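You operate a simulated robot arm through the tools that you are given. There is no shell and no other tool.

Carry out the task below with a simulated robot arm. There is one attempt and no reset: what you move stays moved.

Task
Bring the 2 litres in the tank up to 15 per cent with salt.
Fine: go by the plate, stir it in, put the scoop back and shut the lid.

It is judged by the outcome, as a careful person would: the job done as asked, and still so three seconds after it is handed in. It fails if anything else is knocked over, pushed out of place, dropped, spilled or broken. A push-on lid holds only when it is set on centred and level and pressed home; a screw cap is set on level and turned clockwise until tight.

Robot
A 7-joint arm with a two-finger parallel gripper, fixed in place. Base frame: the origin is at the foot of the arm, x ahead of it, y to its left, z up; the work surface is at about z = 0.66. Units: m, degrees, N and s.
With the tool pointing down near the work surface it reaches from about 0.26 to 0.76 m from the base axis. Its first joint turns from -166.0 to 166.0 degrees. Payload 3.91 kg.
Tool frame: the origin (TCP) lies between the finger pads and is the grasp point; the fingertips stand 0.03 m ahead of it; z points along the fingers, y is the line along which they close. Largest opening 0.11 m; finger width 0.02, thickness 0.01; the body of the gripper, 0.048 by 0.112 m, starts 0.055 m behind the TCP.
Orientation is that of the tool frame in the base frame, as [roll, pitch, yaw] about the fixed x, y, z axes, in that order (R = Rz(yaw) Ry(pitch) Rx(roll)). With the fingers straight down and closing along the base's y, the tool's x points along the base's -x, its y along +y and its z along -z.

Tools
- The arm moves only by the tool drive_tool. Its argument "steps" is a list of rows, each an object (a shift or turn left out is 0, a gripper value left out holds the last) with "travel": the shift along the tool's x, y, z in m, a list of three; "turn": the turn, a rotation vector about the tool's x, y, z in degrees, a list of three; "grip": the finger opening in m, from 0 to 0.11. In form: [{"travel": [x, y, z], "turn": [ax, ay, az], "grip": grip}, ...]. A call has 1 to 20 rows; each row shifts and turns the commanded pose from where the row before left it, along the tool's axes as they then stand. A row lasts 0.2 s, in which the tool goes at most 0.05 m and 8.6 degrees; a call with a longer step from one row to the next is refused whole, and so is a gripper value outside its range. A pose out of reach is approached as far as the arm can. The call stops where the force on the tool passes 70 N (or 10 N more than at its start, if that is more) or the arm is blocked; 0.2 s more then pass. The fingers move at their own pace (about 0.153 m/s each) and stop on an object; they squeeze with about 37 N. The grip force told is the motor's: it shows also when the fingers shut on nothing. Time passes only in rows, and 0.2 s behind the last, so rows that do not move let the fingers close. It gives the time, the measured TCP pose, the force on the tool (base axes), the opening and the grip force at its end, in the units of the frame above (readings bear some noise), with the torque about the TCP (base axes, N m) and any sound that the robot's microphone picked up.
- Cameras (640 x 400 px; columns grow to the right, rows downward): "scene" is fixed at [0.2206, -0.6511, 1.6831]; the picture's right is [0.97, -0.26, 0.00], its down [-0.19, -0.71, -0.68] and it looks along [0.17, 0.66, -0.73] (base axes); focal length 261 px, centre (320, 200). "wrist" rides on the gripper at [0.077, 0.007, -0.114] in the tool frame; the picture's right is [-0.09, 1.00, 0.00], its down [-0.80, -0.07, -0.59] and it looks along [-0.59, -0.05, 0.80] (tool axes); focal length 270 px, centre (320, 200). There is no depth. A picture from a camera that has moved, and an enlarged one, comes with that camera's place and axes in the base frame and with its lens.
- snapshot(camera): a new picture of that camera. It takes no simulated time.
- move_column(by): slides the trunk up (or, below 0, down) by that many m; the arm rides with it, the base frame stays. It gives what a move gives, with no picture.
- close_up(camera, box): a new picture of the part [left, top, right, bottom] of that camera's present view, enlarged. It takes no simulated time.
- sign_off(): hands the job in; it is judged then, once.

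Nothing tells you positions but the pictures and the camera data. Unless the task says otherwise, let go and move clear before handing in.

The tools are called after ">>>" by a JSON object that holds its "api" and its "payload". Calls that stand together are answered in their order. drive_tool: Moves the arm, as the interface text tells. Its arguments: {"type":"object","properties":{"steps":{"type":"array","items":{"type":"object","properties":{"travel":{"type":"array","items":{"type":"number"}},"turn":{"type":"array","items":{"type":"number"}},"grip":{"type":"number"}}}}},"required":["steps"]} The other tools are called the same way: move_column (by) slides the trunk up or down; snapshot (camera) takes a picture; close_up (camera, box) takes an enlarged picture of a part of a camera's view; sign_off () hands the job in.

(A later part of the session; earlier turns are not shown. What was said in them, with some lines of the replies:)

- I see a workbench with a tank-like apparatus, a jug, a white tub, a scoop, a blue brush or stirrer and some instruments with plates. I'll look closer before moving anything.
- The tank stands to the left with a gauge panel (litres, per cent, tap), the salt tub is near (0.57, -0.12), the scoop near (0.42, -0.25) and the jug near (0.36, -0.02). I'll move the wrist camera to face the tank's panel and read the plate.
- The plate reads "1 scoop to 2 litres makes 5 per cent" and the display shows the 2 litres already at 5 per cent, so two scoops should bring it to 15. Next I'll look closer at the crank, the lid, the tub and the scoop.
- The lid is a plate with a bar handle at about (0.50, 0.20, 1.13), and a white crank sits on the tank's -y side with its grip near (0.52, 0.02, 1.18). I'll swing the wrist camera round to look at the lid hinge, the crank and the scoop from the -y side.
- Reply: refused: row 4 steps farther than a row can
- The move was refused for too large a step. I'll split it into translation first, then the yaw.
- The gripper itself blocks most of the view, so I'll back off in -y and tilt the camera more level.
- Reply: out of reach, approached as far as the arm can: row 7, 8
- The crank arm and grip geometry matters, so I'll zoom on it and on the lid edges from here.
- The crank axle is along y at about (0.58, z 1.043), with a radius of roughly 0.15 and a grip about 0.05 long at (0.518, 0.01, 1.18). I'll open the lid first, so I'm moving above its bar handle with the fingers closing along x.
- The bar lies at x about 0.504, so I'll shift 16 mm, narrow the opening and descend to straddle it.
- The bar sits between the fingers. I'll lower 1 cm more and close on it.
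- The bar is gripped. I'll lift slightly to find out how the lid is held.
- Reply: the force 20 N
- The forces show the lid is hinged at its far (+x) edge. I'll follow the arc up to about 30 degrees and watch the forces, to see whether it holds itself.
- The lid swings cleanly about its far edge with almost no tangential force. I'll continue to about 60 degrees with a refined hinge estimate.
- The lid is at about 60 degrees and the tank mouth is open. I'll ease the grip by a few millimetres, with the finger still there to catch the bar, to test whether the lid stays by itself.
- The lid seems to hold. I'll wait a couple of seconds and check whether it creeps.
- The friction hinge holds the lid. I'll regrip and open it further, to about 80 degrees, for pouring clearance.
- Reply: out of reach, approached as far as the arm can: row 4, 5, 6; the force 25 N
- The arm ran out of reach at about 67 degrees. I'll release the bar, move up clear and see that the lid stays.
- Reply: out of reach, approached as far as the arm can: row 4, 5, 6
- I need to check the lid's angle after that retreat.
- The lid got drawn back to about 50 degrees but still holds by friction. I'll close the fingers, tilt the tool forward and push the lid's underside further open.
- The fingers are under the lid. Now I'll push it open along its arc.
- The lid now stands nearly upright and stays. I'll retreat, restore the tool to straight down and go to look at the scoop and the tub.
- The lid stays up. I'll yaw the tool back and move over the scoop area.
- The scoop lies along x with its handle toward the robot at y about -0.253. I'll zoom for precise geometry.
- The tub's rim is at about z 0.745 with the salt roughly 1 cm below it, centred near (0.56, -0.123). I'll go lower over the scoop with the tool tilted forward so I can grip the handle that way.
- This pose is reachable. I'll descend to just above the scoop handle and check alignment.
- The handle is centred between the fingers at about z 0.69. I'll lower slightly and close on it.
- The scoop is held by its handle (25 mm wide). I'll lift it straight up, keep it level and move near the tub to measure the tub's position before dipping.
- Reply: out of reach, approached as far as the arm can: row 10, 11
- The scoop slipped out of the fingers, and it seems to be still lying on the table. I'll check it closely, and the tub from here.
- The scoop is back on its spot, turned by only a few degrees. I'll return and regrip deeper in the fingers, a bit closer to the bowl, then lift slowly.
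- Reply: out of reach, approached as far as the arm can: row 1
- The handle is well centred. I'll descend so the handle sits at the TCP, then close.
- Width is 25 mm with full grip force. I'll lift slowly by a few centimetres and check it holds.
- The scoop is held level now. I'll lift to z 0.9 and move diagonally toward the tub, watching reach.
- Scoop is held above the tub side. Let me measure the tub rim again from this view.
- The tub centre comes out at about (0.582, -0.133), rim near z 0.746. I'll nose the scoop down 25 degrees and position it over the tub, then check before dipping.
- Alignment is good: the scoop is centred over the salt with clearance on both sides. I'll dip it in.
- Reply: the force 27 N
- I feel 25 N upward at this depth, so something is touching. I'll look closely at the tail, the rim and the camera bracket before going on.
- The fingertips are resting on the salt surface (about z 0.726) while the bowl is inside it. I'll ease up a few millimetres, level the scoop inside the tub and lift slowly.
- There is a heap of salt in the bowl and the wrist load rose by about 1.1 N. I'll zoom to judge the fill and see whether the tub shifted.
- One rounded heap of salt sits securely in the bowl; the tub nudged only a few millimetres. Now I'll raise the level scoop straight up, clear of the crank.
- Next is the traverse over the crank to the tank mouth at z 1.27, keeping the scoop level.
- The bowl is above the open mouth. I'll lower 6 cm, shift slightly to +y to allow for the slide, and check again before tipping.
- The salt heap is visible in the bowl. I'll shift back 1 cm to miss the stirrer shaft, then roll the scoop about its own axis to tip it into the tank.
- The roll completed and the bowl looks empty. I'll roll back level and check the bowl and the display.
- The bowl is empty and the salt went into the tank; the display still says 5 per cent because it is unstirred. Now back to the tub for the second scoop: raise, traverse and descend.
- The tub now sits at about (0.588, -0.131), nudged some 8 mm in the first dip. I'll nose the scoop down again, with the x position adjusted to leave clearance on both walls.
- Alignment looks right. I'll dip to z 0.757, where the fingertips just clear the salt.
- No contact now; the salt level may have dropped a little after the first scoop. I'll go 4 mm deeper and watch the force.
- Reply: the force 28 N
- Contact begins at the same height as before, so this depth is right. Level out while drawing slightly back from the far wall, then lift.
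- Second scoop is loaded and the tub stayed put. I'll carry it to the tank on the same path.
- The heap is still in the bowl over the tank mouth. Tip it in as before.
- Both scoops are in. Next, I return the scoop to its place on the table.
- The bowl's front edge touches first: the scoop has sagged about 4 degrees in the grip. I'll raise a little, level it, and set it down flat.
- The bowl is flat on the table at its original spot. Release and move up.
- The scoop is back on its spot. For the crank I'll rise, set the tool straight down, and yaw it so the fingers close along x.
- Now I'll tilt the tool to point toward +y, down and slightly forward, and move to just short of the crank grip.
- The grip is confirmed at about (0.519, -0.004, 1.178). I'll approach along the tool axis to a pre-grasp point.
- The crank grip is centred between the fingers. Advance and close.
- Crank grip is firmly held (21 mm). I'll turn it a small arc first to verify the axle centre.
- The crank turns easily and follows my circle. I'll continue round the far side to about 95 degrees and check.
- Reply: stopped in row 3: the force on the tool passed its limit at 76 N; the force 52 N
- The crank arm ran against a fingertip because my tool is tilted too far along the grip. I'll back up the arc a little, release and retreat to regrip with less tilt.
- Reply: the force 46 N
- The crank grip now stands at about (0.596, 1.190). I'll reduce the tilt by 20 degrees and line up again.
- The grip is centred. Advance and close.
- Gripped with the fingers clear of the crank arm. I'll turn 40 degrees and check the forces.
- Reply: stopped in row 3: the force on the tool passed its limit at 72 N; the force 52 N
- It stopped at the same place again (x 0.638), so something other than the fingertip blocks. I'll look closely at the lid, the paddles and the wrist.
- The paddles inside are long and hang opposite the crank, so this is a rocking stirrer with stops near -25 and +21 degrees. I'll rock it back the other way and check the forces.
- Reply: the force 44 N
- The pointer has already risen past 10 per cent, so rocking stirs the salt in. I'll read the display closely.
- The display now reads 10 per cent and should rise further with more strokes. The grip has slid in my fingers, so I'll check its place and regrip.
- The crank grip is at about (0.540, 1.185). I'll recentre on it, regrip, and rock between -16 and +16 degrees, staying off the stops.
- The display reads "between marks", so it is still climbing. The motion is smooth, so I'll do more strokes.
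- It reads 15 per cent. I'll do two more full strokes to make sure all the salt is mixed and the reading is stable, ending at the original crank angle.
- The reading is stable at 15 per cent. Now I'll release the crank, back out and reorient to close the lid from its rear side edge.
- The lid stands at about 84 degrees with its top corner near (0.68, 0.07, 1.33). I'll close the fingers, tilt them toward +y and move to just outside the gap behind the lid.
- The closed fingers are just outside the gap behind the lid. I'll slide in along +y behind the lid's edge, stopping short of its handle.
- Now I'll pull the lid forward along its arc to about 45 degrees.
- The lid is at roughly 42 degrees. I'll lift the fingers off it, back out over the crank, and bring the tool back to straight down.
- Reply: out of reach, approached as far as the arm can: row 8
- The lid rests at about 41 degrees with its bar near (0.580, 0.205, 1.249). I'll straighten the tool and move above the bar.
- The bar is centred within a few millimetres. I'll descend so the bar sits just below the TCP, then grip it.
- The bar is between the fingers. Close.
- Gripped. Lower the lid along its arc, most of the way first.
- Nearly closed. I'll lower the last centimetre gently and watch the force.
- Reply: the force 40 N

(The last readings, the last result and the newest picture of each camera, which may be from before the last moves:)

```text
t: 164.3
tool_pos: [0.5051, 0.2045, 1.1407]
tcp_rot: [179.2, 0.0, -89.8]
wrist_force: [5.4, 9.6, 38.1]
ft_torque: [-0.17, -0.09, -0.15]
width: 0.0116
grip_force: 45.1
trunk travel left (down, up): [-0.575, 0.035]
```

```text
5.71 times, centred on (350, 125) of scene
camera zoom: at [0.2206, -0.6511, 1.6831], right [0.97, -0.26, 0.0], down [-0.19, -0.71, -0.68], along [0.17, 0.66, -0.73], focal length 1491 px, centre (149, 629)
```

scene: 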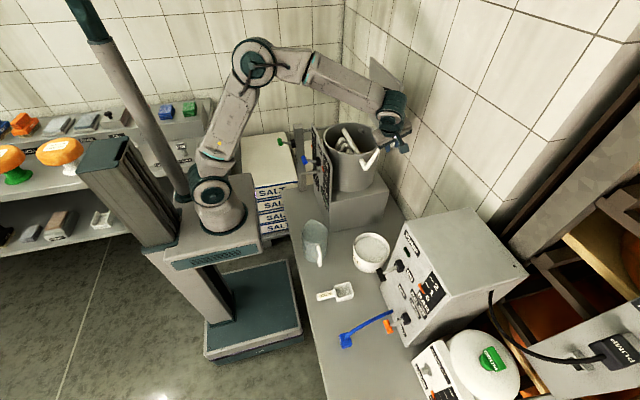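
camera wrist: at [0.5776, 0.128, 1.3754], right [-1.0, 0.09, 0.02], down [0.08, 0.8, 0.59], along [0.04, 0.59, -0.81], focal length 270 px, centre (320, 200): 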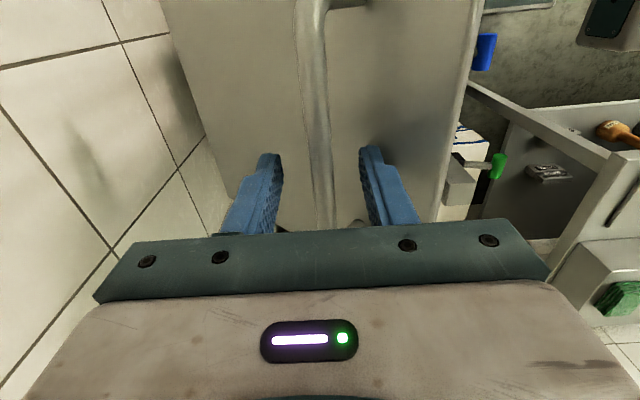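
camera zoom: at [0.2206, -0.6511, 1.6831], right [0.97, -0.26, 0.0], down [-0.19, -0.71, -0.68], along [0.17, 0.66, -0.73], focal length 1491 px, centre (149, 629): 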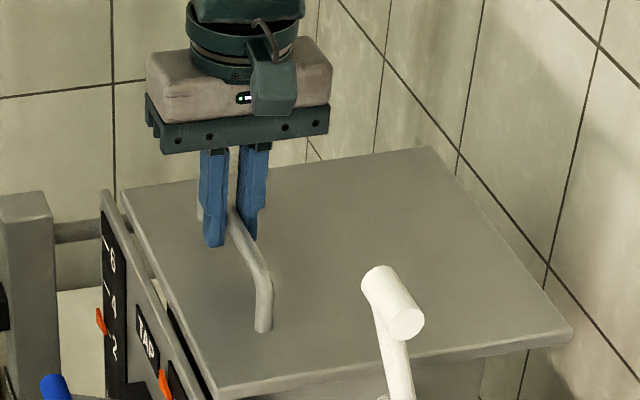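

The lid is shut: its corners match the original closed position and it bears 38 N downward. Release and move straight up.

>>> {"api": "drive_tool", "payload": {"steps": [{"travel": [0, 0, -0.003]}, {"grip": 0.045}, {}, {}, {"travel": [0, 0, -0.02]}, {"travel": [0, 0, -0.03]}, {"travel": [0, 0, -0.03]}, {"travel": [0, 0, -0.04]}, {}]}}

>>> {"api": "snapshot", "payload": {"camera": "wrist"}}

>>> {"api": "close_up", "payload": {"camera": "scene", "box": [300, 90, 400, 160]}}

```text
t: 166.3
tool_pos: [0.5086, 0.2035, 1.2599]
tcp_rot: [178.9, -0.3, -89.8]
wrist_force: [0.2, -0.1, -1.0]
ft_torque: [0.02, 0.02, 0.0]
width: 0.0449
grip_force: 0.1
trunk travel left (down, up): [-0.575, 0.035]
```

```text
taken
camera wrist: at [0.5018, 0.1277, 1.3748], right [-1.0, 0.09, 0.02], down [0.08, 0.8, 0.59], along [0.04, 0.59, -0.81], focal length 270 px, centre (320, 200)
```

wrist: 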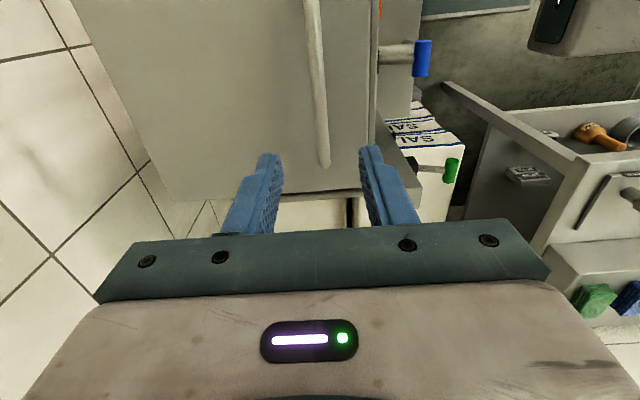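

```text
5.71 times, centred on (350, 125) of scene
camera zoom: at [0.2206, -0.6511, 1.6831], right [0.97, -0.26, 0.0], down [-0.19, -0.71, -0.68], along [0.17, 0.66, -0.73], focal length 1491 px, centre (149, 629)
```

zoom: 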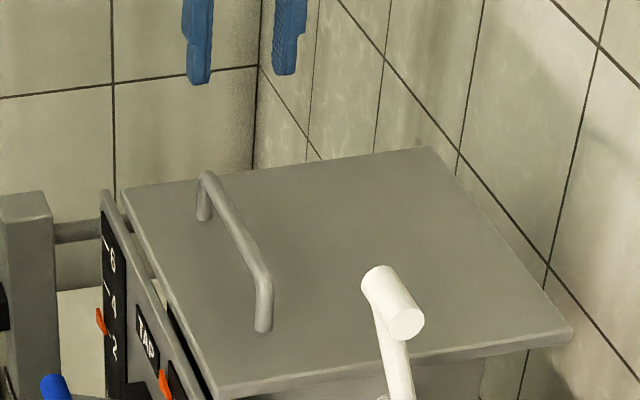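

The lid stays shut. I'll move the arm clear and give everything a final check.

>>> {"api": "drive_tool", "payload": {"steps": [{"travel": [0, 0.02, -0.04]}, {"travel": [0, 0.02, -0.04]}, {"travel": [0.03, 0.02, -0.02]}, {"travel": [0.04, 0.01, 0]}, {"travel": [0.04, 0.01, 0]}, {"travel": [0.04, 0.01, 0]}, {"travel": [0.04, 0, 0]}, {"travel": [0.04, 0, 0]}, {"travel": [0.04, 0, 0]}, {}]}}

>>> {"api": "snapshot", "payload": {"camera": "scene"}}

>>> {"api": "close_up", "payload": {"camera": "scene", "box": [300, 140, 350, 210]}}

>>> {"api": "close_up", "payload": {"camera": "scene", "box": [318, 185, 348, 210]}}

>>> {"api": "close_up", "payload": {"camera": "scene", "box": [290, 200, 430, 320]}}

>>> {"api": "close_up", "payload": {"camera": "scene", "box": [300, 90, 400, 160]}}

```text
t: 168.5
tool_pos: [0.419, -0.0646, 1.3623]
tcp_rot: [179.0, -0.2, -89.8]
wrist_force: [0.0, 1.2, 0.2]
ft_torque: [-0.04, -0.02, 0.02]
width: 0.045
grip_force: 0.0
trunk travel left (down, up): [-0.575, 0.035]
```

```text
taken
```

scene: 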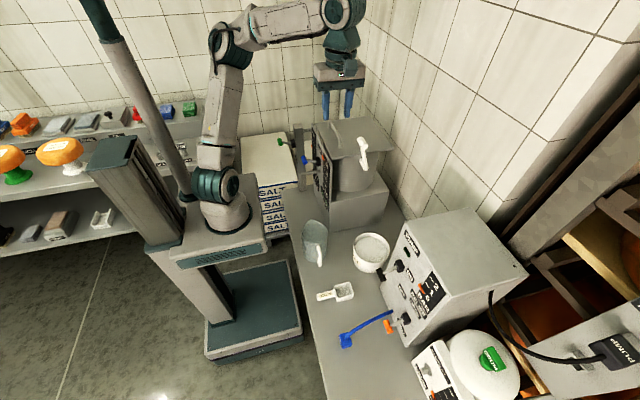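

```text
5.71 times, centred on (325, 175) of scene
camera zoom: at [0.2206, -0.6511, 1.6831], right [0.97, -0.26, 0.0], down [-0.19, -0.71, -0.68], along [0.17, 0.66, -0.73], focal length 1491 px, centre (291, 343)
```

zoom: 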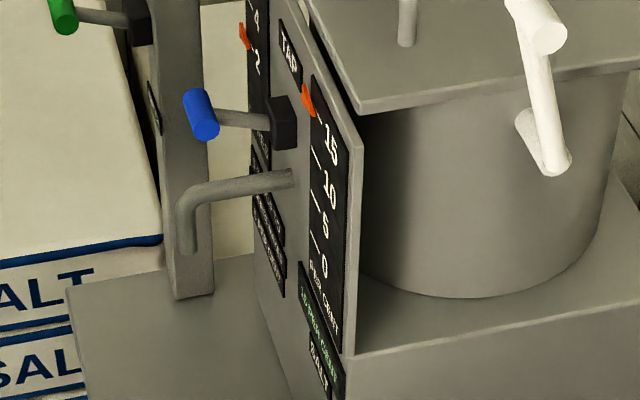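

```text
16.00 times, centred on (333, 198) of scene
camera zoom: at [0.2206, -0.6511, 1.6831], right [0.97, -0.26, 0.0], down [-0.19, -0.71, -0.68], along [0.17, 0.66, -0.73], focal length 4175 px, centre (112, 240)
```

zoom: 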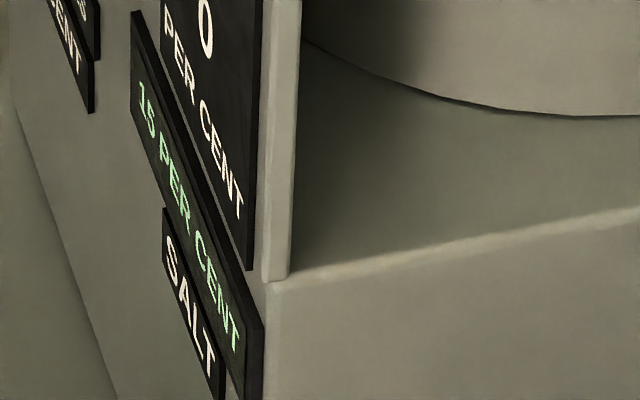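

```text
3.33 times, centred on (360, 260) of scene
camera zoom: at [0.2206, -0.6511, 1.6831], right [0.97, -0.26, 0.0], down [-0.19, -0.71, -0.68], along [0.17, 0.66, -0.73], focal length 870 px, centre (187, 0)
```

zoom: 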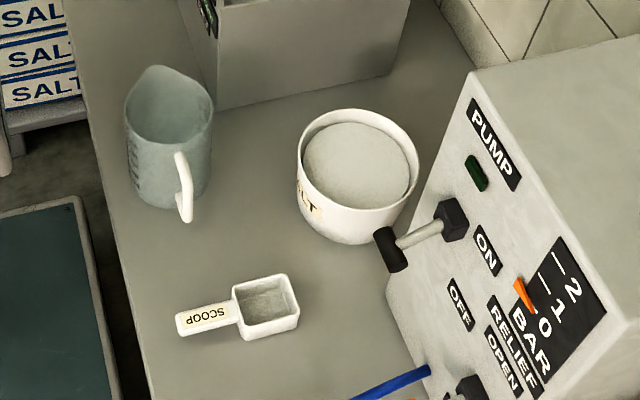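

```text
5.71 times, centred on (350, 125) of scene
camera zoom: at [0.2206, -0.6511, 1.6831], right [0.97, -0.26, 0.0], down [-0.19, -0.71, -0.68], along [0.17, 0.66, -0.73], focal length 1491 px, centre (149, 629)
```

zoom: 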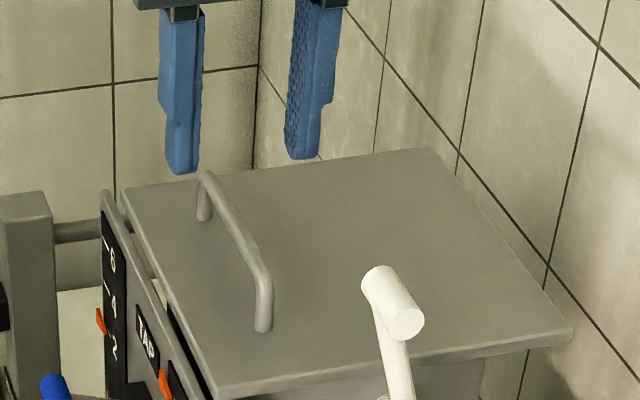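

The display reads 15 per cent and the litres gauge still 2. The lid is shut, the scoop is on its spot, everything else stands as it was apart from the salt tub being about 8 mm off, and the arm is clear. I'm handing the job in.

>>> {"api": "sign_off", "payload": {}}

```text
The job is handed in.
```

The tank now reads 15 per cent with its 2 litres unchanged, and I have handed the job in. Going by the plate (1 scoop to 2 litres makes 5 per cent) and the 5 per cent it started at, I added two scoops and worked the stirrer until the display settled at 15.

The scoop is back in its place on the bench, the lid is shut, and the arm is clear.

- **Salt tub:** the first dip pushed it about 8 mm from where it stood. It is upright and I saw no salt spilled.
- **Scoop:** it slipped out of the fingers during my first try at lifting it, and stayed on the bench at its spot.
- **Stirrer:** it rocks between stops rather than turning fully, and I drove it against one stop twice before noticing. The force limit halted the arm each time, and it rocked freely afterwards.
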